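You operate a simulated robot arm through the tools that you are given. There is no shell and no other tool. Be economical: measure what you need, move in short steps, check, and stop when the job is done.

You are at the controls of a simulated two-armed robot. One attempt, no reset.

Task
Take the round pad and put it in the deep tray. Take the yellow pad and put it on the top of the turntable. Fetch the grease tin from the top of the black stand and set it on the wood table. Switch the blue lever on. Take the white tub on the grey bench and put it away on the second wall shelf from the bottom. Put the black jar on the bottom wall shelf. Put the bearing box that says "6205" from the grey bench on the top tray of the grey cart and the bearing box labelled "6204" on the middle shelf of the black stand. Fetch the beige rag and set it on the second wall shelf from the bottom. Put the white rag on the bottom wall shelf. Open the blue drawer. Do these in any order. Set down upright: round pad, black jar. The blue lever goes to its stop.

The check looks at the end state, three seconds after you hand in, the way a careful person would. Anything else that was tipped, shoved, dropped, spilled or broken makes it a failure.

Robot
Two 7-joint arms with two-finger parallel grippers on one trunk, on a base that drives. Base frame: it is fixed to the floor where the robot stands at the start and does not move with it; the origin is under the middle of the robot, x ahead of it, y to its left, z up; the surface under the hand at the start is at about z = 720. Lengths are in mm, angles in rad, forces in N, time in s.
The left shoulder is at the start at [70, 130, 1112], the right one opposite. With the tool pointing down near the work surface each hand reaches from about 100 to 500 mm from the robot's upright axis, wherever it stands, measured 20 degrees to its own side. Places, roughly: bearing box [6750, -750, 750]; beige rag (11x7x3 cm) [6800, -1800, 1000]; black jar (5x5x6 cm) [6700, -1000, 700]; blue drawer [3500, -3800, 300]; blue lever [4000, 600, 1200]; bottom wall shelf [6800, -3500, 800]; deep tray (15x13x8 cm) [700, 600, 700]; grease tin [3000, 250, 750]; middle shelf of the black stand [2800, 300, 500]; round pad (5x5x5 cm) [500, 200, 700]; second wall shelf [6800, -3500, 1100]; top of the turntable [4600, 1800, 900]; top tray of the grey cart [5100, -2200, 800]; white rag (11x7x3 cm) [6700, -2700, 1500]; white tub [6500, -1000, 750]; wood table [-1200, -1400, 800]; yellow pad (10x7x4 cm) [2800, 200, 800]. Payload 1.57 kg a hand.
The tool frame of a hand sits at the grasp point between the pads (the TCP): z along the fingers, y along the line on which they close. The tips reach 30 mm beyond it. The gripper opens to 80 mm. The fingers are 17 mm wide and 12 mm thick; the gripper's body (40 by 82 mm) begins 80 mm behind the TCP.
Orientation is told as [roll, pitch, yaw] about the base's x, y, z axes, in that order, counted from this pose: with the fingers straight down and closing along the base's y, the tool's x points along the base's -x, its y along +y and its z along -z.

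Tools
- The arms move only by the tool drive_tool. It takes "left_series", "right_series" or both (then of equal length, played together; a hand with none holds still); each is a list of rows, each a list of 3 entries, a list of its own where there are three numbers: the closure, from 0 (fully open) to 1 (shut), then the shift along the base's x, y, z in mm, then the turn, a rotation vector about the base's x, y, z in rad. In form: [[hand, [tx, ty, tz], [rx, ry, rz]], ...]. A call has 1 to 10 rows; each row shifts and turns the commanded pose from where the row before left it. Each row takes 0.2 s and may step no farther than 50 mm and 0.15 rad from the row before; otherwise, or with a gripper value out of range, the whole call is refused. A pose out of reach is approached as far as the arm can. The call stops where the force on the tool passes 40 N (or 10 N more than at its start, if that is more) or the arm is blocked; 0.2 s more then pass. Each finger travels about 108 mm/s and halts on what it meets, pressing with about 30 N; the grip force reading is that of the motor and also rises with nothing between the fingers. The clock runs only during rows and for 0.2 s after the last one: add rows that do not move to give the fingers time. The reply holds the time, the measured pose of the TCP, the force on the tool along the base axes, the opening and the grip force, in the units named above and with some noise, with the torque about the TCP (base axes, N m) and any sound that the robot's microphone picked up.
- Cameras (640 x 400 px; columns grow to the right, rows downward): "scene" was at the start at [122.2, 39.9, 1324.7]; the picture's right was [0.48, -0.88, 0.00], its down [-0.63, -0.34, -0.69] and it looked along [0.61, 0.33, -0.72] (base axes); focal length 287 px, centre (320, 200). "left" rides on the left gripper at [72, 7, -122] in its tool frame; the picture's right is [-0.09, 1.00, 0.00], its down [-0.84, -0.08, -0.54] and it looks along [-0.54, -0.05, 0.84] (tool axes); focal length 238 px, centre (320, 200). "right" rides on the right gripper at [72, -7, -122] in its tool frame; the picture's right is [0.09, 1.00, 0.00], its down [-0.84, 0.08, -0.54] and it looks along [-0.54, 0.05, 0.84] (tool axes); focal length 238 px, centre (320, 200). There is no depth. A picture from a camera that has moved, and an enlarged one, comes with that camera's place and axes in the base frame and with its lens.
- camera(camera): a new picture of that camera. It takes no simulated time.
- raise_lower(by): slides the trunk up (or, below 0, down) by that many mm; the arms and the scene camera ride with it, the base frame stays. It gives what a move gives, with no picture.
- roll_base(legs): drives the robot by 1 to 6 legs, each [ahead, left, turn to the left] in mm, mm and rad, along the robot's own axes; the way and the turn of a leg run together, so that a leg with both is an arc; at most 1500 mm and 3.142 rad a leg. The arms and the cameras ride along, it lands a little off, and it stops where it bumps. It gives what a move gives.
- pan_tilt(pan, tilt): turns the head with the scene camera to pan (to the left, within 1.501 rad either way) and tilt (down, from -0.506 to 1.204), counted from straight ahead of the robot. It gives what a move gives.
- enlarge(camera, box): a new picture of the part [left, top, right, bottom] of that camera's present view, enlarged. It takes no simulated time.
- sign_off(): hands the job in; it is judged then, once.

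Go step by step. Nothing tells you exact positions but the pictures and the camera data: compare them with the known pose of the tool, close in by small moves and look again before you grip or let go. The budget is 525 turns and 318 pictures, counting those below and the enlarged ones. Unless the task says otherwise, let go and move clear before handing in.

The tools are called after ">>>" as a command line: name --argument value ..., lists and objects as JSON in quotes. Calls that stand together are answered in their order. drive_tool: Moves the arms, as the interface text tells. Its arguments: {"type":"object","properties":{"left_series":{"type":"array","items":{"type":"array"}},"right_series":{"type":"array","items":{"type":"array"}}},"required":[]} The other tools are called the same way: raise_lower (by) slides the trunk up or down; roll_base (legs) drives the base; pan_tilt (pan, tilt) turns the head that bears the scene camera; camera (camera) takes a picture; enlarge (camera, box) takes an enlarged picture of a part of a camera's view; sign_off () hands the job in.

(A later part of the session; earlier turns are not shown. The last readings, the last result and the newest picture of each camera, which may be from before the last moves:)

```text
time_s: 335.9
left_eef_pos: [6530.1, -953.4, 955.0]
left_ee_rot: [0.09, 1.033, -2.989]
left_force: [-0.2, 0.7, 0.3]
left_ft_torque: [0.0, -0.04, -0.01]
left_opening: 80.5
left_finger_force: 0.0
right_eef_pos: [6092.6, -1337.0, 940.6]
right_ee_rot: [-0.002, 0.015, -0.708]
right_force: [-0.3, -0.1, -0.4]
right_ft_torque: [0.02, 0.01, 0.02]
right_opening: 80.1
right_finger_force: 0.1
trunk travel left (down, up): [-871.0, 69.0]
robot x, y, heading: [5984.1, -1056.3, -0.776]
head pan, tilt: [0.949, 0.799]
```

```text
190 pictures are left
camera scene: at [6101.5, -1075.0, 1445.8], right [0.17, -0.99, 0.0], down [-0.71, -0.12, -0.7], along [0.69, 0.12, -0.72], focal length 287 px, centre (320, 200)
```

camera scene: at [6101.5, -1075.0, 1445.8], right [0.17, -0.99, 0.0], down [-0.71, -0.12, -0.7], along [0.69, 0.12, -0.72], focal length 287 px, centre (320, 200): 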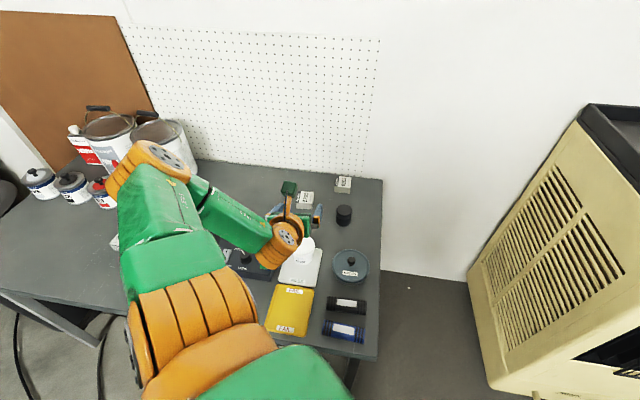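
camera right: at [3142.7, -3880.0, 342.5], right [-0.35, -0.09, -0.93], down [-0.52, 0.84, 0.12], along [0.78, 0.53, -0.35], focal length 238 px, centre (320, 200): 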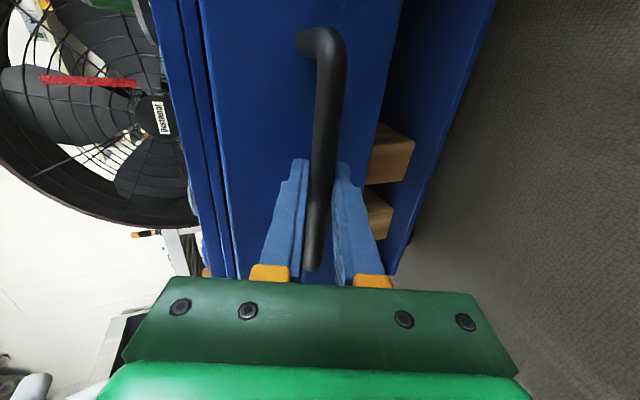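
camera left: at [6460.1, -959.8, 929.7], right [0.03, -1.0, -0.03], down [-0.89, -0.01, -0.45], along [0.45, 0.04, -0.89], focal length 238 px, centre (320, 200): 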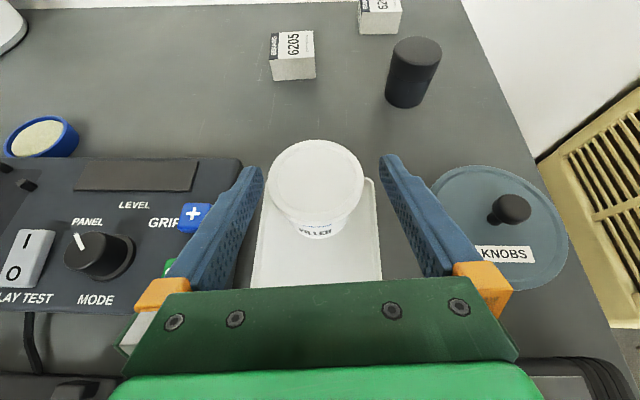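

Nothing looks disturbed. I'll back off and take the tub with the robot facing the bench squarely.

>>> roll_base --legs '[[-107, -105, 0], [0, 0, 0.78]]'

>>> drive_tool --left_series '[[0, [20, -40, 0], [0, 0, -0.14]], [0, [20, -40, 0], [0, 0, -0.14]], [0, [20, -40, 0], [0, 0, -0.14]], [0, [20, -40, 0], [0, 0, -0.14]], [0, [20, -40, 0], [0, 0, -0.14]], [0, [20, -40, 0], [0, 0, -0.08]], [0, [20, -40, 0], [0, 0, 0]], [0, [0, 0, 0], [0, 0, 0]]]'

>>> camera --camera "left"

```text
time_s: 339.3
left_eef_pos: [6152.5, -600.2, 955.0]
left_ee_rot: [0.09, 1.032, -2.212]
left_force: [-0.5, -0.3, 0.2]
left_ft_torque: [0.02, 0.01, 0.01]
left_opening: 79.6
left_finger_force: 0.2
right_eef_pos: [6109.3, -1180.0, 940.4]
right_ee_rot: [-0.001, 0.015, 0.07]
right_force: [-0.5, 0.5, 0.1]
right_ft_torque: [-0.01, 0.0, 0.01]
right_opening: 80.0
right_finger_force: 0.0
trunk travel left (down, up): [-871.0, 69.0]
robot x, y, heading: [5835.1, -1054.7, 0.0]
head pan, tilt: [0.949, 0.799]
```

```text
time_s: 341.1
left_eef_pos: [6291.8, -878.7, 953.4]
left_ee_rot: [0.091, 1.034, -2.992]
left_force: [-0.2, -0.4, 0.3]
left_ft_torque: [0.03, -0.01, 0.02]
left_opening: 80.2
left_finger_force: 0.0
right_eef_pos: [6109.6, -1179.7, 941.7]
right_ee_rot: [-0.003, 0.013, 0.069]
right_force: [-0.2, 0.2, 0.4]
right_ft_torque: [0.01, 0.03, 0.01]
right_opening: 80.0
right_finger_force: 0.0
trunk travel left (down, up): [-871.0, 69.0]
robot x, y, heading: [5836.3, -1053.3, 0.0]
head pan, tilt: [0.949, 0.799]
```

```text
189 pictures are left
camera left: at [6223.9, -885.5, 1076.7], right [0.02, -1.0, -0.03], down [-0.89, -0.01, -0.45], along [0.45, 0.04, -0.89], focal length 238 px, centre (320, 200)
```

left: 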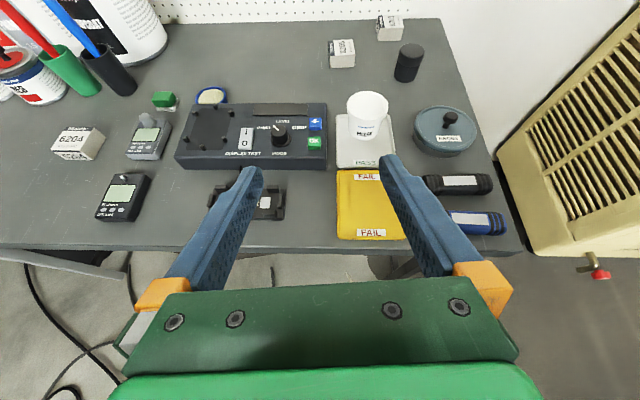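

The bench items are undisturbed. I'll move in over the tub.

>>> roll_base --legs '[[200, -73, 0]]'

>>> raise_lower --by -100

>>> camera --camera "left"

```text
time_s: 342.8
left_eef_pos: [6491.7, -950.3, 953.1]
left_ee_rot: [0.092, 1.035, -2.989]
left_force: [-0.8, 0.1, 0.4]
left_ft_torque: [0.01, -0.02, 0.0]
left_opening: 80.0
left_finger_force: 0.0
right_eef_pos: [6309.5, -1252.8, 942.1]
right_ee_rot: [-0.003, 0.012, 0.07]
right_force: [0.2, 0.3, 0.8]
right_ft_torque: [0.0, 0.0, 0.02]
right_opening: 79.8
right_finger_force: 0.1
trunk travel left (down, up): [-871.0, 69.0]
robot x, y, heading: [6032.5, -1126.2, 0.003]
head pan, tilt: [0.949, 0.799]
```

```text
time_s: 344.1
left_eef_pos: [6493.7, -951.7, 853.4]
left_ee_rot: [0.091, 1.033, -2.99]
left_force: [0.3, -0.3, 0.0]
left_ft_torque: [-0.04, -0.01, 0.0]
left_opening: 80.4
left_finger_force: 0.0
right_eef_pos: [6311.1, -1252.7, 840.8]
right_ee_rot: [-0.002, 0.013, 0.069]
right_force: [0.4, 0.6, 0.5]
right_ft_torque: [-0.02, 0.01, 0.0]
right_opening: 80.0
right_finger_force: 0.1
trunk travel left (down, up): [-771.0, 169.0]
robot x, y, heading: [6035.2, -1126.9, 0.002]
head pan, tilt: [0.949, 0.799]
```

```text
188 pictures are left
camera left: at [6425.5, -957.8, 976.5], right [0.03, -1.0, -0.03], down [-0.9, -0.01, -0.45], along [0.45, 0.04, -0.89], focal length 238 px, centre (320, 200)
```

left: 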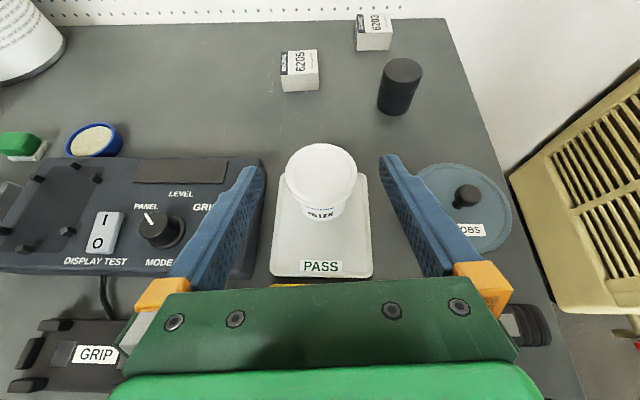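

>>> drive_tool --left_series '[[0, [12, 0, -10], [0, 0, 0]], [0, [12, 0, -10], [0, 0, 0]], [0, [12, 0, -10], [0, 0, 0]], [0, [11, 0, -10], [0, 0, 0]], [0, [0, 0, 0], [0, 0, 0]]]' --right_series '[[0, [-20, 0, 20], [0, 0, 0]], [0, [-20, 0, 20], [0, 0, 0]], [0, [-20, 0, 20], [0, 0, 0]], [0, [0, 0, 20], [0, 0, 0]], [0, [0, 0, 0], [0, 0, 0]]]'

>>> raise_lower --by -46

>>> camera --camera "left"

```text
time_s: 345.3
left_eef_pos: [6540.6, -952.6, 813.4]
left_ee_rot: [0.091, 1.033, -2.989]
left_force: [-0.4, 0.2, 0.0]
left_ft_torque: [0.03, -0.03, -0.02]
left_opening: 80.0
left_finger_force: 0.0
right_eef_pos: [6264.7, -1248.1, 917.7]
right_ee_rot: [-0.004, 0.016, 0.069]
right_force: [-0.3, -0.6, 0.3]
right_ft_torque: [0.0, 0.0, 0.01]
right_opening: 79.9
right_finger_force: 0.2
right hand out of reach, approached as far as the arm can: row 3
trunk travel left (down, up): [-771.0, 169.0]
robot x, y, heading: [6031.7, -1128.9, 0.002]
head pan, tilt: [0.949, 0.799]
```

```text
time_s: 346.2
left_eef_pos: [6540.9, -951.1, 767.0]
left_ee_rot: [0.091, 1.034, -2.991]
left_force: [-0.3, -0.1, -0.2]
left_ft_torque: [-0.02, -0.03, 0.01]
left_opening: 79.7
left_finger_force: 0.0
right_eef_pos: [6264.8, -1247.8, 872.1]
right_ee_rot: [-0.003, 0.018, 0.071]
right_force: [0.2, 0.5, 0.1]
right_ft_torque: [0.01, 0.01, 0.01]
right_opening: 80.2
right_finger_force: 0.1
trunk travel left (down, up): [-725.0, 215.0]
robot x, y, heading: [6034.7, -1125.5, -0.003]
head pan, tilt: [0.949, 0.799]
```

```text
187 pictures are left
camera left: at [6472.2, -957.6, 890.8], right [0.03, -1.0, -0.03], down [-0.9, -0.01, -0.45], along [0.45, 0.04, -0.89], focal length 238 px, centre (320, 200)
```

left: 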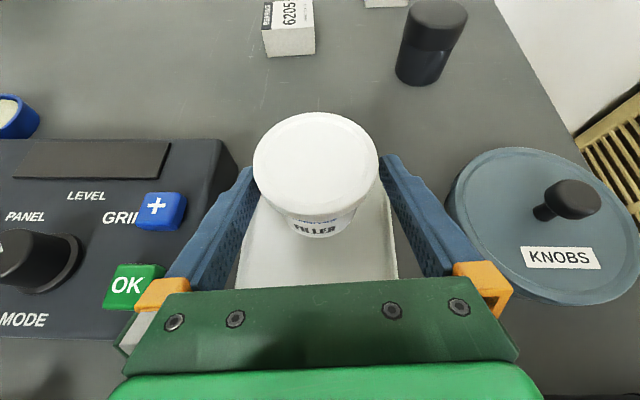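

>>> drive_tool --left_series '[[0, [0, -2, -4], [0, 0, 0]], [0.3, [0, 0, 0], [0, 0, 0]], [0.6, [0, 0, 0], [0, 0, 0]], [1, [0, 0, 0], [0, 0, 0]], [1, [0, 0, 0], [0, 0, 0]], [1, [0, 0, 8], [0, 0, 0]], [1, [0, 0, 12], [0, 0, 0]], [1, [0, 0, 20], [0, 0, 0]], [1, [0, 0, 0], [0, 0, 0]]]'

>>> camera --camera "left"

```text
time_s: 348.2
left_eef_pos: [6539.8, -952.8, 802.4]
left_ee_rot: [0.092, 1.033, -2.989]
left_force: [-1.0, -0.1, -2.4]
left_ft_torque: [0.0, 0.02, 0.01]
left_opening: 61.8
left_finger_force: 29.9
right_eef_pos: [6265.2, -1246.1, 871.0]
right_ee_rot: [-0.004, 0.018, 0.069]
right_force: [0.7, 0.5, -0.2]
right_ft_torque: [0.02, 0.01, 0.01]
right_opening: 80.2
right_finger_force: 0.0
trunk travel left (down, up): [-725.0, 215.0]
robot x, y, heading: [6038.6, -1127.5, -0.001]
head pan, tilt: [0.949, 0.799]
```

```text
186 pictures are left
camera left: at [6472.3, -959.3, 926.7], right [0.03, -1.0, -0.03], down [-0.9, -0.01, -0.45], along [0.44, 0.04, -0.89], focal length 238 px, centre (320, 200)
```

left: 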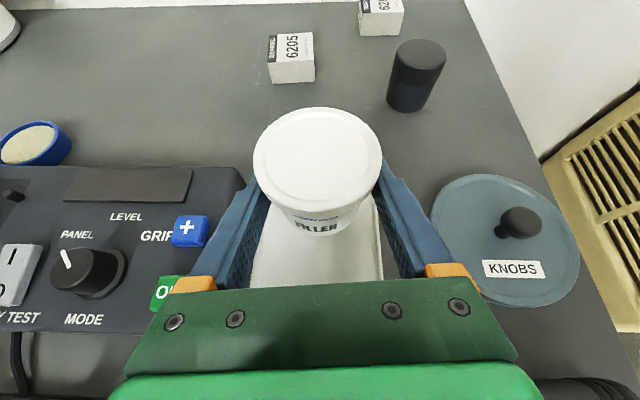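

The tub is held. I'll lift it and carry it to the second shelf.

>>> raise_lower --by 215

>>> roll_base --legs '[[-180, 0, 0], [0, -1350, 0], [0, -1310, 0]]'

>>> drive_tool --left_series '[[1, [0, 0, 35], [0, 0, 0]], [1, [0, 0, 40], [0, 0, 0]], [1, [0, 0, 40], [0, 0, 0]], [1, [0, 0, 40], [0, 0, 0]], [1, [0, 0, 20], [0, 0, 0]], [1, [0, 0, 0], [0, 0, 0]]]'

>>> pan_tilt --pan 0.1 --tilt 0.4

>>> camera --camera "scene"

```text
time_s: 350.5
left_eef_pos: [6539.8, -952.5, 1017.6]
left_ee_rot: [0.089, 1.032, -2.99]
left_force: [-0.8, 0.2, -2.5]
left_ft_torque: [-0.02, 0.06, -0.02]
left_opening: 62.0
left_finger_force: 29.5
right_eef_pos: [6266.3, -1247.1, 1087.4]
right_ee_rot: [-0.004, 0.019, 0.069]
right_force: [-0.1, 1.4, -0.1]
right_ft_torque: [-0.03, -0.01, -0.02]
right_opening: 80.1
right_finger_force: 0.1
trunk travel left (down, up): [-940.0, 0.0]
robot x, y, heading: [6034.1, -1125.3, -0.001]
head pan, tilt: [0.949, 0.799]
```

```text
time_s: 364.6
left_eef_pos: [6356.0, -3627.6, 1018.1]
left_ee_rot: [0.093, 1.032, -3.009]
left_force: [0.5, 0.7, -3.1]
left_ft_torque: [0.03, 0.03, 0.0]
left_opening: 61.8
left_finger_force: 29.4
right_eef_pos: [6075.2, -3916.9, 1088.3]
right_ee_rot: [-0.004, 0.019, 0.049]
right_force: [0.1, 0.2, 0.4]
right_ft_torque: [0.0, -0.02, 0.01]
right_opening: 79.9
right_finger_force: 0.0
trunk travel left (down, up): [-940.0, 0.0]
robot x, y, heading: [5846.3, -3790.5, -0.019]
head pan, tilt: [0.949, 0.799]
```

```text
time_s: 365.9
left_eef_pos: [6356.7, -3627.3, 1192.6]
left_ee_rot: [0.091, 1.032, -3.012]
left_force: [0.3, 0.2, -3.9]
left_ft_torque: [0.01, 0.08, 0.02]
left_opening: 62.0
left_finger_force: 29.8
right_eef_pos: [6074.0, -3916.7, 1087.4]
right_ee_rot: [-0.003, 0.018, 0.052]
right_force: [0.0, -0.3, 0.2]
right_ft_torque: [0.01, 0.01, -0.01]
right_opening: 80.1
right_finger_force: 0.0
trunk travel left (down, up): [-940.0, 0.0]
robot x, y, heading: [5845.8, -3789.4, -0.021]
head pan, tilt: [0.949, 0.799]
```

```text
time_s: 367.1
left_eef_pos: [6355.5, -3628.6, 1193.6]
left_ee_rot: [0.092, 1.031, -3.01]
left_force: [-0.2, 1.0, -2.5]
left_ft_torque: [0.0, 0.04, 0.01]
left_opening: 61.6
left_finger_force: 30.3
right_eef_pos: [6074.1, -3917.8, 1087.5]
right_ee_rot: [-0.005, 0.017, 0.052]
right_force: [0.3, -1.0, -0.2]
right_ft_torque: [-0.02, -0.02, 0.01]
right_opening: 79.9
right_finger_force: 0.0
trunk travel left (down, up): [-940.0, 0.0]
robot x, y, heading: [5847.6, -3795.5, -0.022]
head pan, tilt: [0.099, 0.4]
```

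```text
185 pictures are left
camera scene: at [5992.3, -3784.8, 1549.8], right [0.08, -1.0, 0.0], down [-0.39, -0.03, -0.92], along [0.92, 0.07, -0.39], focal length 287 px, centre (320, 200)
```

scene: 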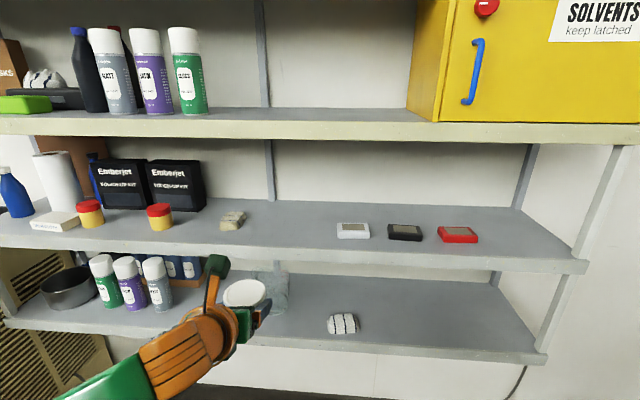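

The spot between the beige rag and the white eraser is at y≈−3630, right ahead. Driving in above the second shelf.

>>> roll_base --legs '[[0, 0, 0.021], [360, 0, 0]]'

>>> drive_tool --left_series '[[1, [20, 0, 0], [0, 0, 0]], [1, [20, 0, 0], [0, 0, 0]], [1, [15, 0, 0], [0, 0, 0]], [1, [0, 0, 0], [0, 0, 0]]]'

>>> camera --camera "left"

```text
time_s: 369.8
left_eef_pos: [6706.4, -3618.3, 1194.3]
left_ee_rot: [0.092, 1.035, -2.992]
left_force: [0.6, -0.5, -2.3]
left_ft_torque: [-0.02, 0.05, -0.01]
left_opening: 61.7
left_finger_force: 30.2
right_eef_pos: [6430.8, -3912.4, 1089.2]
right_ee_rot: [-0.003, 0.017, 0.069]
right_force: [-0.6, -0.5, -1.1]
right_ft_torque: [0.02, -0.03, -0.02]
right_opening: 79.9
right_finger_force: 0.0
trunk travel left (down, up): [-940.0, 0.0]
robot x, y, heading: [6206.2, -3793.4, -0.005]
head pan, tilt: [0.099, 0.4]
```

```text
time_s: 370.8
left_eef_pos: [6764.5, -3617.5, 1194.4]
left_ee_rot: [0.09, 1.032, -2.992]
left_force: [0.7, 0.3, -3.2]
left_ft_torque: [-0.02, 0.06, 0.01]
left_opening: 61.6
left_finger_force: 29.7
right_eef_pos: [6433.5, -3911.9, 1086.5]
right_ee_rot: [-0.003, 0.018, 0.068]
right_force: [-0.1, 0.0, -0.3]
right_ft_torque: [0.0, 0.0, -0.02]
right_opening: 80.0
right_finger_force: 0.0
trunk travel left (down, up): [-940.0, 0.0]
robot x, y, heading: [6203.9, -3795.2, -0.002]
head pan, tilt: [0.099, 0.4]
```

```text
184 pictures are left
camera left: at [6697.0, -3624.8, 1317.5], right [0.03, -1.0, -0.03], down [-0.9, -0.01, -0.44], along [0.44, 0.04, -0.9], focal length 238 px, centre (320, 200)
```

left: 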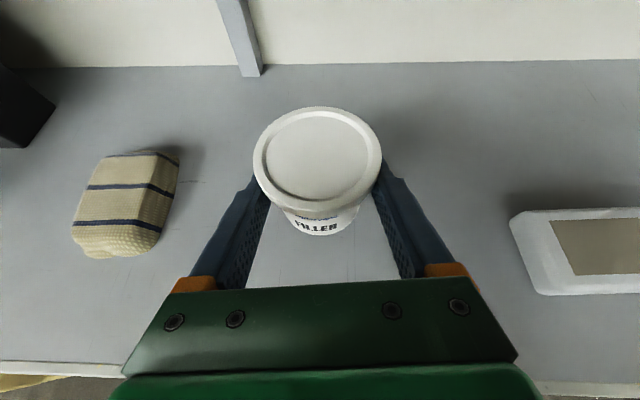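

Good spacing on both sides. I'll lower to contact with the trunk.

>>> raise_lower --by -30

>>> raise_lower --by -8

>>> raise_lower --by -4

```text
time_s: 371.5
left_eef_pos: [6764.7, -3618.3, 1163.9]
left_ee_rot: [0.09, 1.032, -2.991]
left_force: [0.2, 0.3, -3.3]
left_ft_torque: [-0.01, 0.06, -0.03]
left_opening: 61.8
left_finger_force: 29.8
right_eef_pos: [6433.7, -3913.7, 1057.1]
right_ee_rot: [-0.004, 0.019, 0.069]
right_force: [1.1, 0.7, -0.8]
right_ft_torque: [0.0, 0.02, -0.02]
right_opening: 79.9
right_finger_force: 0.0
trunk travel left (down, up): [-910.0, 30.0]
robot x, y, heading: [6207.5, -3794.2, 0.0]
head pan, tilt: [0.099, 0.4]
```

```text
time_s: 372.1
left_eef_pos: [6763.9, -3618.1, 1158.0]
left_ee_rot: [0.09, 1.036, -2.991]
left_force: [3.5, 1.4, 9.0]
left_ft_torque: [0.37, -0.13, -0.07]
left_opening: 61.5
left_finger_force: 29.8
right_eef_pos: [6432.0, -3913.7, 1050.5]
right_ee_rot: [-0.003, 0.017, 0.068]
right_force: [0.3, 0.0, 0.8]
right_ft_torque: [0.01, 0.01, 0.01]
right_opening: 80.1
right_finger_force: 0.0
trunk travel left (down, up): [-902.0, 38.0]
robot x, y, heading: [6206.3, -3796.0, -0.006]
head pan, tilt: [0.099, 0.4]
```

```text
time_s: 372.6
left_eef_pos: [6762.6, -3618.5, 1155.7]
left_ee_rot: [0.092, 1.038, -2.989]
left_force: [5.6, 1.6, 18.1]
left_ft_torque: [0.16, -0.29, 0.1]
left_opening: 61.6
left_finger_force: 30.1
right_eef_pos: [6432.1, -3913.1, 1046.9]
right_ee_rot: [-0.002, 0.014, 0.069]
right_force: [-0.3, -0.6, 0.1]
right_ft_torque: [-0.01, -0.02, 0.0]
right_opening: 80.0
right_finger_force: 0.0
trunk travel left (down, up): [-898.0, 42.0]
robot x, y, heading: [6205.6, -3791.1, -0.004]
head pan, tilt: [0.099, 0.4]
```

>>> drive_tool --left_series '[[1, [0, 0, 2], [0, 0, 0]], [0.5, [0, 0, 0], [0, 0, 0]], [0, [0, 0, 0], [0, 0, 0]], [0, [0, 0, 0], [0, 0, 0]], [0, [-25, 0, 12], [0, 0, 0]], [0, [-40, 0, 10], [0, 0, 0]], [0, [-40, 0, 0], [0, 0, 0]], [0, [0, 0, 0], [0, 0, 0]]]'

>>> roll_base --legs '[[-250, 0, 0]]'

>>> camera --camera "scene"

```text
time_s: 374.4
left_eef_pos: [6659.7, -3618.3, 1176.7]
left_ee_rot: [0.091, 1.032, -2.991]
left_force: [0.5, 0.4, -0.3]
left_ft_torque: [-0.01, 0.04, -0.02]
left_opening: 79.8
left_finger_force: 0.1
right_eef_pos: [6432.6, -3913.2, 1047.0]
right_ee_rot: [-0.003, 0.016, 0.068]
right_force: [0.3, 0.0, 0.3]
right_ft_torque: [0.01, 0.02, 0.0]
right_opening: 79.8
right_finger_force: 0.0
trunk travel left (down, up): [-898.0, 42.0]
robot x, y, heading: [6205.4, -3790.5, 0.0]
head pan, tilt: [0.099, 0.4]
```

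```text
time_s: 376.2
left_eef_pos: [6412.4, -3617.7, 1175.5]
left_ee_rot: [0.091, 1.03, -2.993]
left_force: [0.2, 0.1, 0.1]
left_ft_torque: [0.0, 0.02, -0.02]
left_opening: 80.3
left_finger_force: 0.2
right_eef_pos: [6186.3, -3912.6, 1044.9]
right_ee_rot: [-0.003, 0.021, 0.067]
right_force: [1.3, 0.6, -0.3]
right_ft_torque: [0.0, 0.02, -0.03]
right_opening: 80.3
right_finger_force: 0.1
trunk travel left (down, up): [-898.0, 42.0]
robot x, y, heading: [5954.9, -3791.0, 0.002]
head pan, tilt: [0.099, 0.4]
```

```text
183 pictures are left
camera scene: at [6101.8, -3782.3, 1507.5], right [0.1, -1.0, 0.0], down [-0.39, -0.04, -0.92], along [0.92, 0.09, -0.39], focal length 287 px, centre (320, 200)
```

scene: 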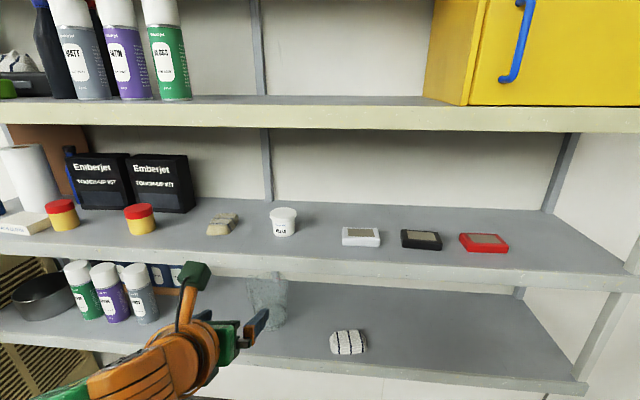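

The tub stands on the second shelf. Back to the bench for the black jar.

>>> roll_base --legs '[[-110, 0, 0], [0, 1350, 0], [0, 1220, 0]]'

>>> drive_tool --left_series '[[0, [0, 0, -40], [0, 0, 0]], [0, [0, 0, -40], [0, 0, 0]], [0, [0, 0, -40], [0, 0, 0]], [0, [0, 0, -40], [0, 0, 0]], [0, [0, 0, 0], [0, 0, 0]]]'

>>> camera --camera "left"

```text
time_s: 389.5
left_eef_pos: [6298.7, -1055.0, 1174.8]
left_ee_rot: [0.089, 1.035, -2.995]
left_force: [-0.6, 0.0, 0.8]
left_ft_torque: [0.03, -0.02, 0.03]
left_opening: 79.9
left_finger_force: 0.0
right_eef_pos: [6071.9, -1348.1, 1045.3]
right_ee_rot: [-0.003, 0.018, 0.069]
right_force: [0.0, -0.1, 0.2]
right_ft_torque: [0.0, 0.01, 0.0]
right_opening: 79.9
right_finger_force: 0.0
trunk travel left (down, up): [-898.0, 42.0]
robot x, y, heading: [5845.2, -1229.5, -0.001]
head pan, tilt: [0.099, 0.4]
```

```text
time_s: 390.7
left_eef_pos: [6298.4, -1054.8, 1016.8]
left_ee_rot: [0.091, 1.032, -2.992]
left_force: [0.1, 0.4, 0.5]
left_ft_torque: [0.03, -0.04, 0.03]
left_opening: 79.9
left_finger_force: 0.1
right_eef_pos: [6073.0, -1347.5, 1045.5]
right_ee_rot: [-0.002, 0.017, 0.068]
right_force: [-1.0, -0.5, -0.7]
right_ft_torque: [-0.01, -0.02, 0.02]
right_opening: 80.2
right_finger_force: 0.2
trunk travel left (down, up): [-898.0, 42.0]
robot x, y, heading: [5841.9, -1229.1, 0.005]
head pan, tilt: [0.099, 0.4]
```

```text
182 pictures are left
camera left: at [6230.5, -1060.7, 1140.2], right [0.02, -1.0, -0.03], down [-0.9, -0.01, -0.45], along [0.45, 0.04, -0.89], focal length 238 px, centre (320, 200)
```

left: 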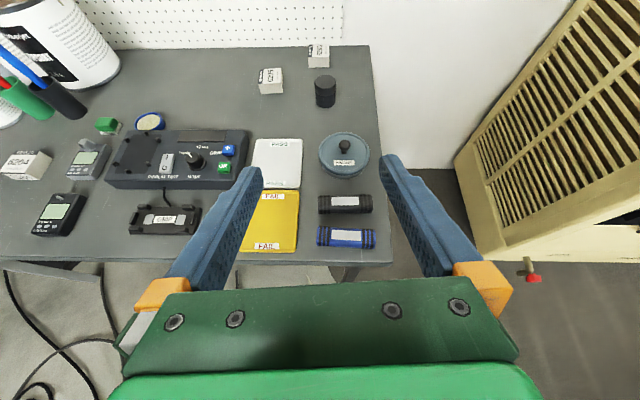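

>>> roll_base --legs '[[265, 0, 0]]'

>>> raise_lower --by -120

>>> drive_tool --left_series '[[0, [25, 0, -10], [0, 0, 0]], [0, [25, 0, -10], [0, 0, 0]], [0, [25, 0, -15], [0, 0, 0]], [0, [20, 0, -15], [0, 0, 0]], [0, [0, 0, 0], [0, 0, 0]]]'

>>> camera --camera "left"

```text
time_s: 392.6
left_eef_pos: [6561.7, -1054.7, 1018.1]
left_ee_rot: [0.093, 1.036, -2.991]
left_force: [0.7, 0.5, -0.1]
left_ft_torque: [0.01, 0.03, -0.03]
left_opening: 80.1
left_finger_force: 0.0
right_eef_pos: [6334.8, -1347.4, 1047.8]
right_ee_rot: [-0.002, 0.015, 0.066]
right_force: [1.0, -0.4, -0.1]
right_ft_torque: [0.0, -0.03, 0.05]
right_opening: 79.9
right_finger_force: 0.1
trunk travel left (down, up): [-898.0, 42.0]
robot x, y, heading: [6109.4, -1227.1, 0.0]
head pan, tilt: [0.099, 0.4]
```

```text
time_s: 394.1
left_eef_pos: [6562.4, -1055.8, 898.5]
left_ee_rot: [0.091, 1.033, -2.996]
left_force: [0.0, -1.1, 0.4]
left_ft_torque: [0.0, 0.0, -0.01]
left_opening: 80.0
left_finger_force: 0.1
right_eef_pos: [6334.9, -1349.1, 926.9]
right_ee_rot: [-0.003, 0.019, 0.067]
right_force: [-0.3, -0.3, 0.4]
right_ft_torque: [-0.02, 0.0, -0.01]
right_opening: 80.0
right_finger_force: 0.0
trunk travel left (down, up): [-778.0, 162.0]
robot x, y, heading: [6106.3, -1228.8, 0.001]
head pan, tilt: [0.099, 0.4]
```

```text
time_s: 395.3
left_eef_pos: [6655.8, -1055.2, 847.2]
left_ee_rot: [0.094, 1.035, -2.993]
left_force: [-0.4, -0.2, 0.2]
left_ft_torque: [-0.02, 0.01, 0.03]
left_opening: 79.6
left_finger_force: 0.0
right_eef_pos: [6335.8, -1349.1, 924.5]
right_ee_rot: [-0.002, 0.019, 0.064]
right_force: [0.0, 0.0, -0.7]
right_ft_torque: [-0.04, 0.0, 0.0]
right_opening: 79.9
right_finger_force: 0.1
trunk travel left (down, up): [-778.0, 162.0]
robot x, y, heading: [6110.9, -1226.4, -0.003]
head pan, tilt: [0.099, 0.4]
```

```text
181 pictures are left
camera left: at [6589.3, -1061.0, 970.8], right [0.02, -1.0, -0.03], down [-0.89, -0.01, -0.45], along [0.45, 0.04, -0.89], focal length 238 px, centre (320, 200)
```

left: 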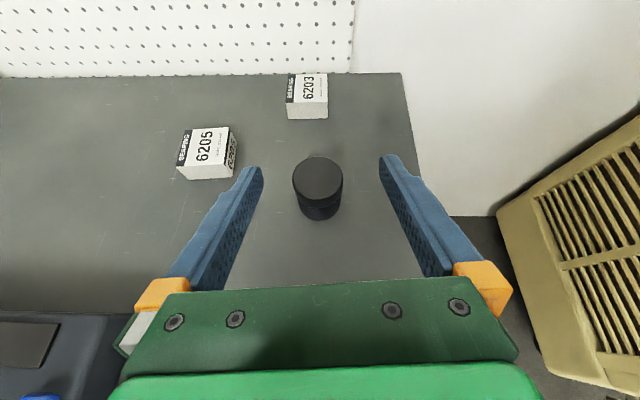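

The jar is centred at [6707, −1049]. Lowering around it.

>>> drive_tool --left_series '[[0, [16, 2, -20], [0, 0, 0]], [0, [16, 2, -25], [0, 0, 0]], [0, [14, 1, -25], [0, 0, 0]], [0, [0, 0, -18], [0, 0, 0]], [0, [0, 0, 0], [0, 0, 0]]]'

>>> camera --camera "left"

```text
time_s: 396.5
left_eef_pos: [6689.9, -1047.5, 769.9]
left_ee_rot: [0.093, 1.031, -2.991]
left_force: [-1.0, 1.0, -0.2]
left_ft_torque: [-0.01, 0.02, 0.0]
left_opening: 80.0
left_finger_force: 0.1
left hand out of reach, approached as far as the arm can: row 3, 4
right_eef_pos: [6335.6, -1348.3, 925.4]
right_ee_rot: [-0.005, 0.017, 0.067]
right_force: [-0.5, 0.7, 0.4]
right_ft_torque: [0.0, 0.02, -0.02]
right_opening: 80.0
right_finger_force: 0.0
trunk travel left (down, up): [-778.0, 162.0]
robot x, y, heading: [6108.8, -1227.0, 0.0]
head pan, tilt: [0.099, 0.4]
```

```text
180 pictures are left
camera left: at [6621.4, -1053.7, 893.2], right [0.02, -1.0, -0.03], down [-0.9, -0.01, -0.44], along [0.44, 0.04, -0.9], focal length 238 px, centre (320, 200)
```

left: 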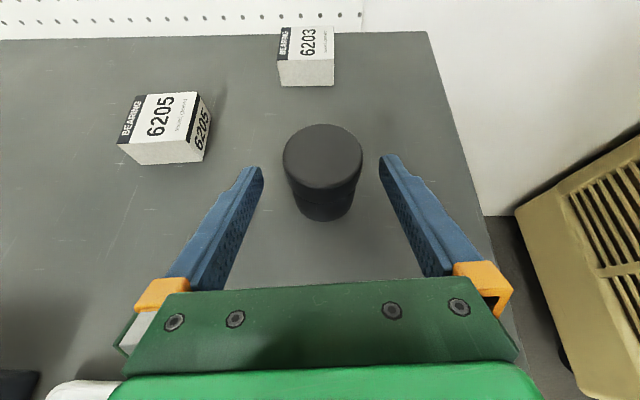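

>>> roll_base --legs '[[14, 0, 0]]'

>>> raise_lower --by -10

>>> drive_tool --left_series '[[0, [0, -1, 0], [0, 0, 0]], [0.3, [0, 0, 0], [0, 0, 0]], [0.6, [0, 0, 0], [0, 0, 0]], [1, [0, 0, 0], [0, 0, 0]], [1, [0, 0, 0], [0, 0, 0]], [1, [0, 0, 0], [0, 0, 0]]]'

>>> raise_lower --by 30

>>> camera --camera "left"

```text
time_s: 397.3
left_eef_pos: [6701.0, -1047.6, 771.7]
left_ee_rot: [0.094, 1.035, -2.995]
left_force: [-0.9, -0.1, -0.1]
left_ft_torque: [0.0, 0.01, 0.02]
left_opening: 80.0
left_finger_force: 0.1
right_eef_pos: [6347.4, -1348.3, 925.9]
right_ee_rot: [-0.003, 0.016, 0.067]
right_force: [-0.4, -0.2, 0.0]
right_ft_torque: [0.0, -0.05, 0.0]
right_opening: 79.9
right_finger_force: 0.0
trunk travel left (down, up): [-778.0, 162.0]
robot x, y, heading: [6122.2, -1226.9, -0.003]
head pan, tilt: [0.099, 0.4]
```

```text
time_s: 397.9
left_eef_pos: [6704.0, -1047.4, 759.2]
left_ee_rot: [0.091, 1.034, -2.994]
left_force: [-1.1, 0.2, 0.3]
left_ft_torque: [0.0, 0.0, 0.0]
left_opening: 80.0
left_finger_force: 0.0
right_eef_pos: [6350.8, -1349.2, 916.2]
right_ee_rot: [-0.004, 0.018, 0.067]
right_force: [0.0, 0.8, -0.5]
right_ft_torque: [-0.02, 0.02, 0.01]
right_opening: 79.8
right_finger_force: 0.0
trunk travel left (down, up): [-768.0, 172.0]
robot x, y, heading: [6120.5, -1227.3, -0.004]
head pan, tilt: [0.099, 0.4]
```

```text
time_s: 399.3
left_eef_pos: [6703.0, -1048.6, 760.2]
left_ee_rot: [0.091, 1.032, -2.994]
left_force: [-0.5, 0.0, -0.5]
left_ft_torque: [0.02, 0.03, -0.04]
left_opening: 48.6
left_finger_force: 30.1
right_eef_pos: [6351.1, -1347.9, 916.0]
right_ee_rot: [-0.002, 0.017, 0.066]
right_force: [-0.4, 0.9, 0.4]
right_ft_torque: [0.04, -0.01, -0.01]
right_opening: 80.2
right_finger_force: 0.0
trunk travel left (down, up): [-768.0, 172.0]
robot x, y, heading: [6122.0, -1230.1, -0.007]
head pan, tilt: [0.099, 0.4]
```

```text
time_s: 400.0
left_eef_pos: [6703.9, -1047.7, 789.0]
left_ee_rot: [0.092, 1.032, -2.994]
left_force: [0.9, 0.2, -0.9]
left_ft_torque: [0.02, -0.03, -0.01]
left_opening: 48.4
left_finger_force: 30.3
right_eef_pos: [6351.9, -1347.7, 946.1]
right_ee_rot: [-0.004, 0.018, 0.065]
right_force: [0.3, -0.4, -0.3]
right_ft_torque: [0.0, 0.03, -0.02]
right_opening: 80.2
right_finger_force: 0.0
trunk travel left (down, up): [-798.0, 142.0]
robot x, y, heading: [6124.6, -1227.7, -0.002]
head pan, tilt: [0.099, 0.4]
```

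```text
179 pictures are left
camera left: at [6635.7, -1054.7, 913.3], right [0.02, -1.0, -0.03], down [-0.9, -0.01, -0.45], along [0.44, 0.04, -0.89], focal length 238 px, centre (320, 200)
```

left: 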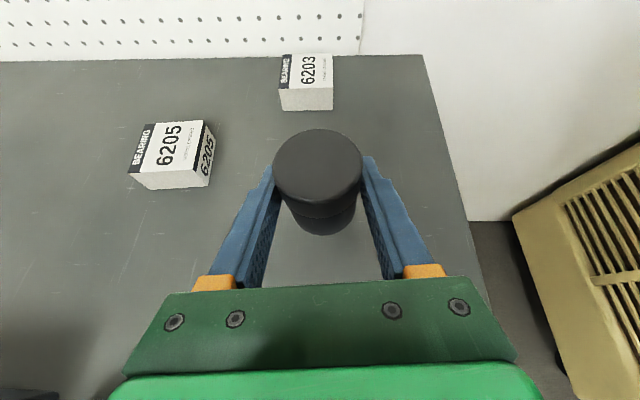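

The jar is held, with its bottom 40 mm below the TCP. I'll carry it to the bottom shelf, right of the white rag.

>>> raise_lower --by 120

>>> roll_base --legs '[[-290, 0, 0], [0, -1450, 0], [0, -1440, 0]]'

>>> pan_tilt --pan 0.1 --tilt 0.5

>>> camera --camera "scene"

```text
time_s: 401.5
left_eef_pos: [6704.2, -1049.1, 910.2]
left_ee_rot: [0.091, 1.031, -2.992]
left_force: [0.2, -0.4, -0.5]
left_ft_torque: [0.05, -0.04, -0.02]
left_opening: 48.3
left_finger_force: 29.8
right_eef_pos: [6351.2, -1347.8, 1065.6]
right_ee_rot: [-0.004, 0.019, 0.067]
right_force: [-0.3, -0.5, -0.7]
right_ft_torque: [0.02, -0.02, -0.02]
right_opening: 80.2
right_finger_force: 0.0
trunk travel left (down, up): [-918.0, 22.0]
robot x, y, heading: [6120.5, -1225.7, 0.002]
head pan, tilt: [0.099, 0.4]
```

```text
time_s: 417.1
left_eef_pos: [6408.4, -3955.3, 909.4]
left_ee_rot: [0.092, 1.032, -3.004]
left_force: [-1.0, -0.6, -1.4]
left_ft_torque: [-0.02, 0.02, -0.05]
left_opening: 47.9
left_finger_force: 30.0
right_eef_pos: [6051.9, -4250.5, 1065.4]
right_ee_rot: [-0.003, 0.019, 0.053]
right_force: [1.0, -0.4, -0.3]
right_ft_torque: [0.01, -0.01, 0.01]
right_opening: 80.1
right_finger_force: 0.0
trunk travel left (down, up): [-918.0, 22.0]
robot x, y, heading: [5829.6, -4129.9, -0.014]
head pan, tilt: [0.099, 0.4]
```

```text
time_s: 417.8
left_eef_pos: [6408.8, -3954.4, 910.9]
left_ee_rot: [0.092, 1.033, -3.003]
left_force: [-0.2, 0.6, -0.9]
left_ft_torque: [0.02, 0.03, 0.05]
left_opening: 48.1
left_finger_force: 30.1
right_eef_pos: [6051.5, -4249.6, 1066.0]
right_ee_rot: [-0.003, 0.017, 0.053]
right_force: [0.1, 0.7, -0.1]
right_ft_torque: [0.02, 0.0, -0.02]
right_opening: 80.3
right_finger_force: 0.2
trunk travel left (down, up): [-918.0, 22.0]
robot x, y, heading: [5821.7, -4126.7, -0.015]
head pan, tilt: [0.099, 0.499]
```

```text
178 pictures are left
camera scene: at [5967.6, -4118.4, 1518.8], right [0.08, -1.0, 0.0], down [-0.48, -0.04, -0.88], along [0.87, 0.07, -0.48], focal length 287 px, centre (320, 200)
```

scene: 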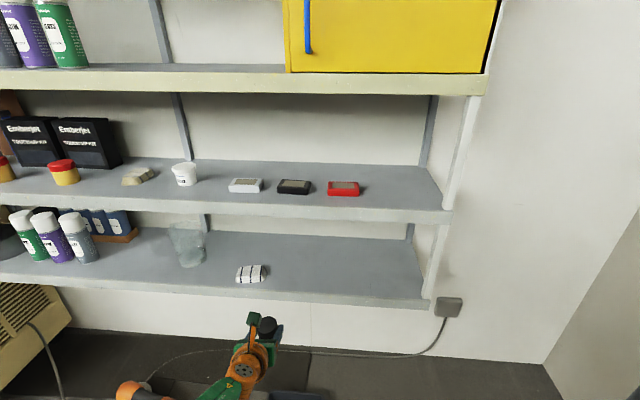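

>>> raise_lower --by -40

>>> roll_base --legs '[[0, 0, 0.015], [345, 0, 0]]'

>>> camera --camera "left"

```text
time_s: 418.6
left_eef_pos: [6409.1, -3954.5, 869.7]
left_ee_rot: [0.091, 1.032, -3.007]
left_force: [0.0, 0.2, -0.8]
left_ft_torque: [0.03, 0.04, -0.02]
left_opening: 48.2
left_finger_force: 29.9
right_eef_pos: [6050.7, -4250.2, 1026.2]
right_ee_rot: [-0.003, 0.016, 0.055]
right_force: [0.7, 0.0, 0.2]
right_ft_torque: [0.0, 0.02, 0.02]
right_opening: 80.0
right_finger_force: 0.0
trunk travel left (down, up): [-878.0, 62.0]
robot x, y, heading: [5825.1, -4128.0, -0.014]
head pan, tilt: [0.099, 0.499]
```

```text
time_s: 421.2
left_eef_pos: [6748.2, -3944.2, 870.1]
left_ee_rot: [0.092, 1.036, -2.989]
left_force: [-0.8, -0.4, -0.9]
left_ft_torque: [0.0, 0.0, 0.02]
left_opening: 47.9
left_finger_force: 30.0
right_eef_pos: [6397.6, -4247.6, 1025.4]
right_ee_rot: [-0.002, 0.015, 0.071]
right_force: [0.3, -0.4, 0.5]
right_ft_torque: [-0.02, -0.02, -0.01]
right_opening: 79.7
right_finger_force: 0.1
trunk travel left (down, up): [-878.0, 62.0]
robot x, y, heading: [6168.9, -4124.1, -0.002]
head pan, tilt: [0.099, 0.499]
```

```text
177 pictures are left
camera left: at [6680.7, -3951.9, 994.3], right [0.03, -1.0, -0.03], down [-0.89, -0.01, -0.45], along [0.45, 0.04, -0.89], focal length 238 px, centre (320, 200)
```

left: 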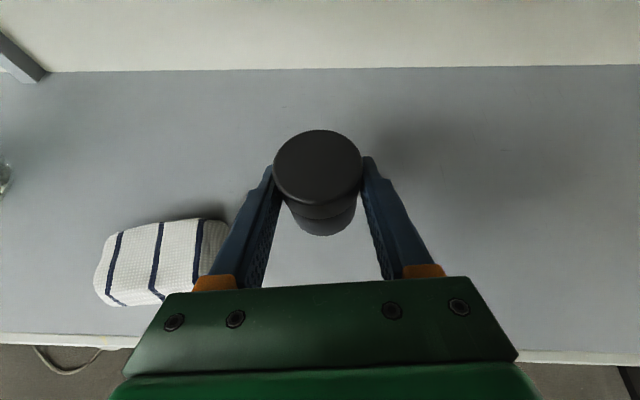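

>>> raise_lower --by -42

>>> raise_lower --by -5

>>> raise_lower --by -3

```text
time_s: 422.1
left_eef_pos: [6749.3, -3944.8, 827.1]
left_ee_rot: [0.09, 1.032, -2.99]
left_force: [-0.7, -0.3, -0.6]
left_ft_torque: [0.0, 0.02, 0.03]
left_opening: 48.1
left_finger_force: 30.3
right_eef_pos: [6398.8, -4247.3, 983.4]
right_ee_rot: [-0.004, 0.019, 0.069]
right_force: [-0.5, 0.8, 0.0]
right_ft_torque: [0.0, 0.0, 0.0]
right_opening: 79.9
right_finger_force: 0.0
trunk travel left (down, up): [-836.0, 104.0]
robot x, y, heading: [6166.8, -4125.4, 0.001]
head pan, tilt: [0.099, 0.499]
```

```text
time_s: 422.6
left_eef_pos: [6749.9, -3945.2, 822.8]
left_ee_rot: [0.091, 1.031, -2.99]
left_force: [0.1, 0.5, -1.2]
left_ft_torque: [-0.02, 0.05, -0.02]
left_opening: 47.8
left_finger_force: 29.7
right_eef_pos: [6398.5, -4245.9, 978.4]
right_ee_rot: [-0.002, 0.017, 0.069]
right_force: [0.3, 0.1, 0.0]
right_ft_torque: [-0.01, 0.02, -0.02]
right_opening: 80.1
right_finger_force: 0.0
trunk travel left (down, up): [-831.0, 109.0]
robot x, y, heading: [6172.0, -4127.0, 0.002]
head pan, tilt: [0.099, 0.499]
```

```text
time_s: 423.1
left_eef_pos: [6749.3, -3944.6, 821.0]
left_ee_rot: [0.091, 1.033, -2.99]
left_force: [0.8, 0.5, 3.8]
left_ft_torque: [0.13, -0.07, -0.01]
left_opening: 48.1
left_finger_force: 30.0
right_eef_pos: [6396.9, -4247.2, 975.3]
right_ee_rot: [-0.003, 0.019, 0.069]
right_force: [0.3, -0.2, -0.4]
right_ft_torque: [-0.02, -0.02, -0.04]
right_opening: 79.8
right_finger_force: 0.1
trunk travel left (down, up): [-828.0, 112.0]
robot x, y, heading: [6167.6, -4127.3, -0.007]
head pan, tilt: [0.099, 0.499]
```

Contact at 3.8 N. Opening and withdrawing.

>>> drive_tool --left_series '[[0.7, [0, 0, 0], [0, 0, 0]], [0.3, [0, 0, 0], [0, 0, 0]], [0, [0, 0, 0], [0, 0, 0]], [0, [0, 0, 0], [0, 0, 0]], [0, [-25, 0, 10], [0, 0, 0]], [0, [-35, 0, 10], [0, 0, 0]], [0, [-40, 0, 0], [0, 0, 0]], [0, [0, 0, 0], [0, 0, 0]]]'

>>> roll_base --legs '[[-300, 0, 0]]'

>>> camera --camera "scene"

```text
time_s: 424.9
left_eef_pos: [6650.2, -3946.1, 839.2]
left_ee_rot: [0.089, 1.032, -2.991]
left_force: [0.5, 0.2, 1.0]
left_ft_torque: [-0.03, 0.01, 0.0]
left_opening: 80.1
left_finger_force: 0.1
right_eef_pos: [6398.6, -4247.6, 976.4]
right_ee_rot: [-0.003, 0.017, 0.071]
right_force: [0.8, -0.3, -0.3]
right_ft_torque: [-0.01, 0.01, 0.02]
right_opening: 80.2
right_finger_force: 0.1
trunk travel left (down, up): [-828.0, 112.0]
robot x, y, heading: [6165.9, -4127.6, 0.003]
head pan, tilt: [0.099, 0.499]
```

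```text
time_s: 426.9
left_eef_pos: [6353.3, -3946.6, 839.3]
left_ee_rot: [0.09, 1.032, -2.989]
left_force: [-0.1, 0.1, 0.0]
left_ft_torque: [-0.03, 0.01, -0.02]
left_opening: 80.1
left_finger_force: 0.1
right_eef_pos: [6102.7, -4247.1, 975.5]
right_ee_rot: [-0.002, 0.019, 0.069]
right_force: [-0.2, 0.2, -0.6]
right_ft_torque: [0.02, 0.01, 0.0]
right_opening: 80.0
right_finger_force: 0.0
trunk travel left (down, up): [-828.0, 112.0]
robot x, y, heading: [5874.1, -4124.9, 0.004]
head pan, tilt: [0.099, 0.499]
```

```text
176 pictures are left
camera scene: at [6016.8, -4116.4, 1428.5], right [0.1, -0.99, 0.0], down [-0.48, -0.05, -0.88], along [0.87, 0.09, -0.48], focal length 287 px, centre (320, 200)
```

scene: 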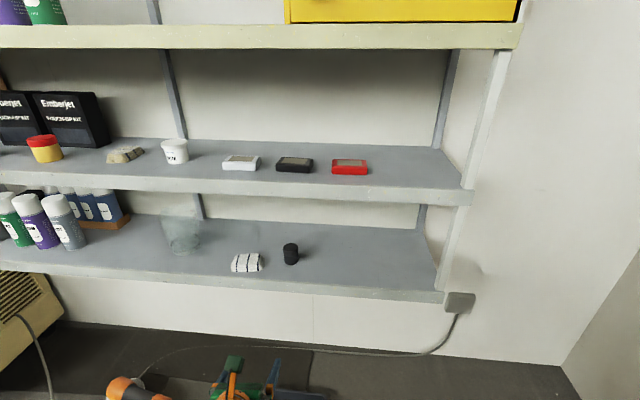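

The jar stands upright next to the rag. Next is box 6205: I'll drive back to the bench.

>>> raise_lower --by 112

>>> roll_base --legs '[[-20, 0, 0], [0, 1500, 0], [0, 1480, 0]]'

>>> drive_tool --left_series '[[0, [-10, 0, 20], [0, 0, 0]], [0, [-10, 0, 20], [0, 0, 0]], [0, [0, 0, 20], [0, 0, 0]], [0, [0, 0, 0], [0, 0, 0]]]'

>>> roll_base --legs '[[0, 0, -0.6]]'

```text
time_s: 428.4
left_eef_pos: [6352.0, -3945.6, 951.1]
left_ee_rot: [0.09, 1.033, -2.99]
left_force: [-0.8, 0.3, -0.3]
left_ft_torque: [0.0, 0.01, -0.02]
left_opening: 80.0
left_finger_force: 0.1
right_eef_pos: [6102.3, -4247.0, 1087.9]
right_ee_rot: [-0.003, 0.016, 0.07]
right_force: [-0.6, 0.6, 0.1]
right_ft_torque: [-0.01, -0.01, 0.02]
right_opening: 80.0
right_finger_force: 0.0
trunk travel left (down, up): [-940.0, 0.0]
robot x, y, heading: [5873.9, -4127.4, 0.001]
head pan, tilt: [0.099, 0.499]
```

```text
time_s: 443.2
left_eef_pos: [6308.2, -944.1, 951.6]
left_ee_rot: [0.09, 1.034, -2.988]
left_force: [-0.5, 0.4, -0.6]
left_ft_torque: [0.05, 0.0, 0.02]
left_opening: 80.1
left_finger_force: 0.1
right_eef_pos: [6057.9, -1245.6, 1087.7]
right_ee_rot: [-0.001, 0.017, 0.075]
right_force: [-0.6, -0.6, 0.1]
right_ft_torque: [0.01, 0.02, 0.02]
right_opening: 79.8
right_finger_force: 0.2
trunk travel left (down, up): [-940.0, 0.0]
robot x, y, heading: [5831.3, -1123.6, 0.007]
head pan, tilt: [0.099, 0.499]
```

```text
time_s: 444.2
left_eef_pos: [6288.4, -942.3, 1011.7]
left_ee_rot: [0.088, 1.032, -2.986]
left_force: [0.8, 0.0, 0.4]
left_ft_torque: [-0.02, 0.06, -0.04]
left_opening: 80.0
left_finger_force: 0.0
right_eef_pos: [6058.6, -1245.2, 1088.2]
right_ee_rot: [-0.004, 0.018, 0.074]
right_force: [-0.5, 0.3, 1.1]
right_ft_torque: [0.01, -0.01, -0.04]
right_opening: 79.9
right_finger_force: 0.1
trunk travel left (down, up): [-940.0, 0.0]
robot x, y, heading: [5827.4, -1125.7, 0.005]
head pan, tilt: [0.099, 0.499]
```

```text
time_s: 446.3
left_eef_pos: [6311.4, -1234.4, 1010.8]
left_ee_rot: [0.092, 1.034, 2.701]
left_force: [0.5, -0.2, -0.4]
left_ft_torque: [0.0, 0.01, 0.01]
left_opening: 80.1
left_finger_force: 0.0
right_eef_pos: [5952.6, -1352.0, 1087.9]
right_ee_rot: [-0.003, 0.018, -0.524]
right_force: [0.8, 0.7, -0.3]
right_ft_torque: [0.03, -0.02, 0.01]
right_opening: 79.9
right_finger_force: 0.1
trunk travel left (down, up): [-940.0, 0.0]
robot x, y, heading: [5828.3, -1124.5, -0.593]
head pan, tilt: [0.099, 0.499]
```

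>>> drive_tool --left_series '[[0, [10, 25, 0], [0, 0, 0.15]], [0, [10, 25, 0], [0, 0, 0.15]], [0, [10, 25, 0], [0, 0, 0.15]], [0, [10, 25, 0], [0, 0, 0.15]], [0, [10, 25, 0], [0, 0, 0]], [0, [10, 25, 0], [0, 0, 0]], [0, [0, 0, 0], [0, 0, 0]]]'

>>> roll_base --legs '[[170, 253, 0]]'

>>> camera --camera "left"

>>> pan_tilt --pan 0.8 --tilt 0.7

>>> camera --camera "scene"

```text
time_s: 447.9
left_eef_pos: [6371.4, -1085.2, 1012.6]
left_ee_rot: [0.09, 1.032, -2.984]
left_force: [-0.4, 0.3, 0.6]
left_ft_torque: [0.02, 0.03, 0.01]
left_opening: 79.8
left_finger_force: 0.0
right_eef_pos: [5952.4, -1353.3, 1087.6]
right_ee_rot: [-0.003, 0.017, -0.523]
right_force: [0.1, 0.6, 0.0]
right_ft_torque: [0.05, 0.04, 0.02]
right_opening: 80.2
right_finger_force: 0.0
trunk travel left (down, up): [-940.0, 0.0]
robot x, y, heading: [5833.3, -1127.4, -0.592]
head pan, tilt: [0.099, 0.499]
```

```text
time_s: 449.9
left_eef_pos: [6653.1, -971.7, 1013.7]
left_ee_rot: [0.092, 1.035, -2.983]
left_force: [0.1, -0.4, -0.5]
left_ft_torque: [-0.02, 0.0, 0.01]
left_opening: 80.0
left_finger_force: 0.1
right_eef_pos: [6234.8, -1240.1, 1087.8]
right_ee_rot: [-0.003, 0.015, -0.523]
right_force: [0.1, 0.5, -0.4]
right_ft_torque: [0.01, -0.03, 0.0]
right_opening: 80.0
right_finger_force: 0.0
trunk travel left (down, up): [-940.0, 0.0]
robot x, y, heading: [6113.0, -1009.0, -0.591]
head pan, tilt: [0.099, 0.499]
```

```text
175 pictures are left
camera left: at [6584.6, -978.2, 1136.3], right [0.03, -1.0, -0.03], down [-0.89, -0.02, -0.45], along [0.45, 0.05, -0.89], focal length 238 px, centre (320, 200)
```

left: 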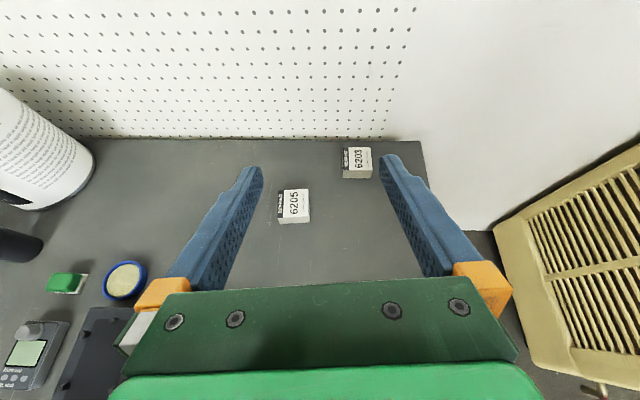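

```text
time_s: 451.0
left_eef_pos: [6654.9, -970.3, 1011.5]
left_ee_rot: [0.09, 1.033, -2.983]
left_force: [0.0, 0.1, -0.2]
left_ft_torque: [-0.02, -0.05, -0.01]
left_opening: 80.2
left_finger_force: 0.0
right_eef_pos: [6236.0, -1239.6, 1087.5]
right_ee_rot: [-0.004, 0.018, -0.522]
right_force: [-0.4, 0.4, -0.4]
right_ft_torque: [0.01, 0.02, -0.01]
right_opening: 79.9
right_finger_force: 0.1
trunk travel left (down, up): [-940.0, 0.0]
robot x, y, heading: [6115.8, -1011.1, -0.587]
head pan, tilt: [0.799, 0.7]
```

```text
174 pictures are left
camera scene: at [6239.1, -1021.3, 1523.1], right [0.21, -0.98, 0.0], down [-0.63, -0.13, -0.77], along [0.75, 0.16, -0.64], focal length 287 px, centre (320, 200)
```

scene: 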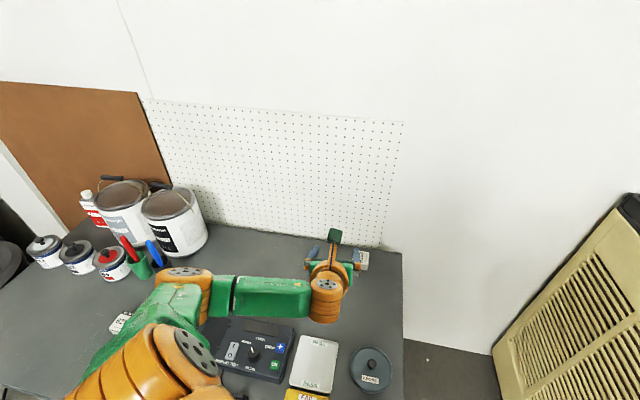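

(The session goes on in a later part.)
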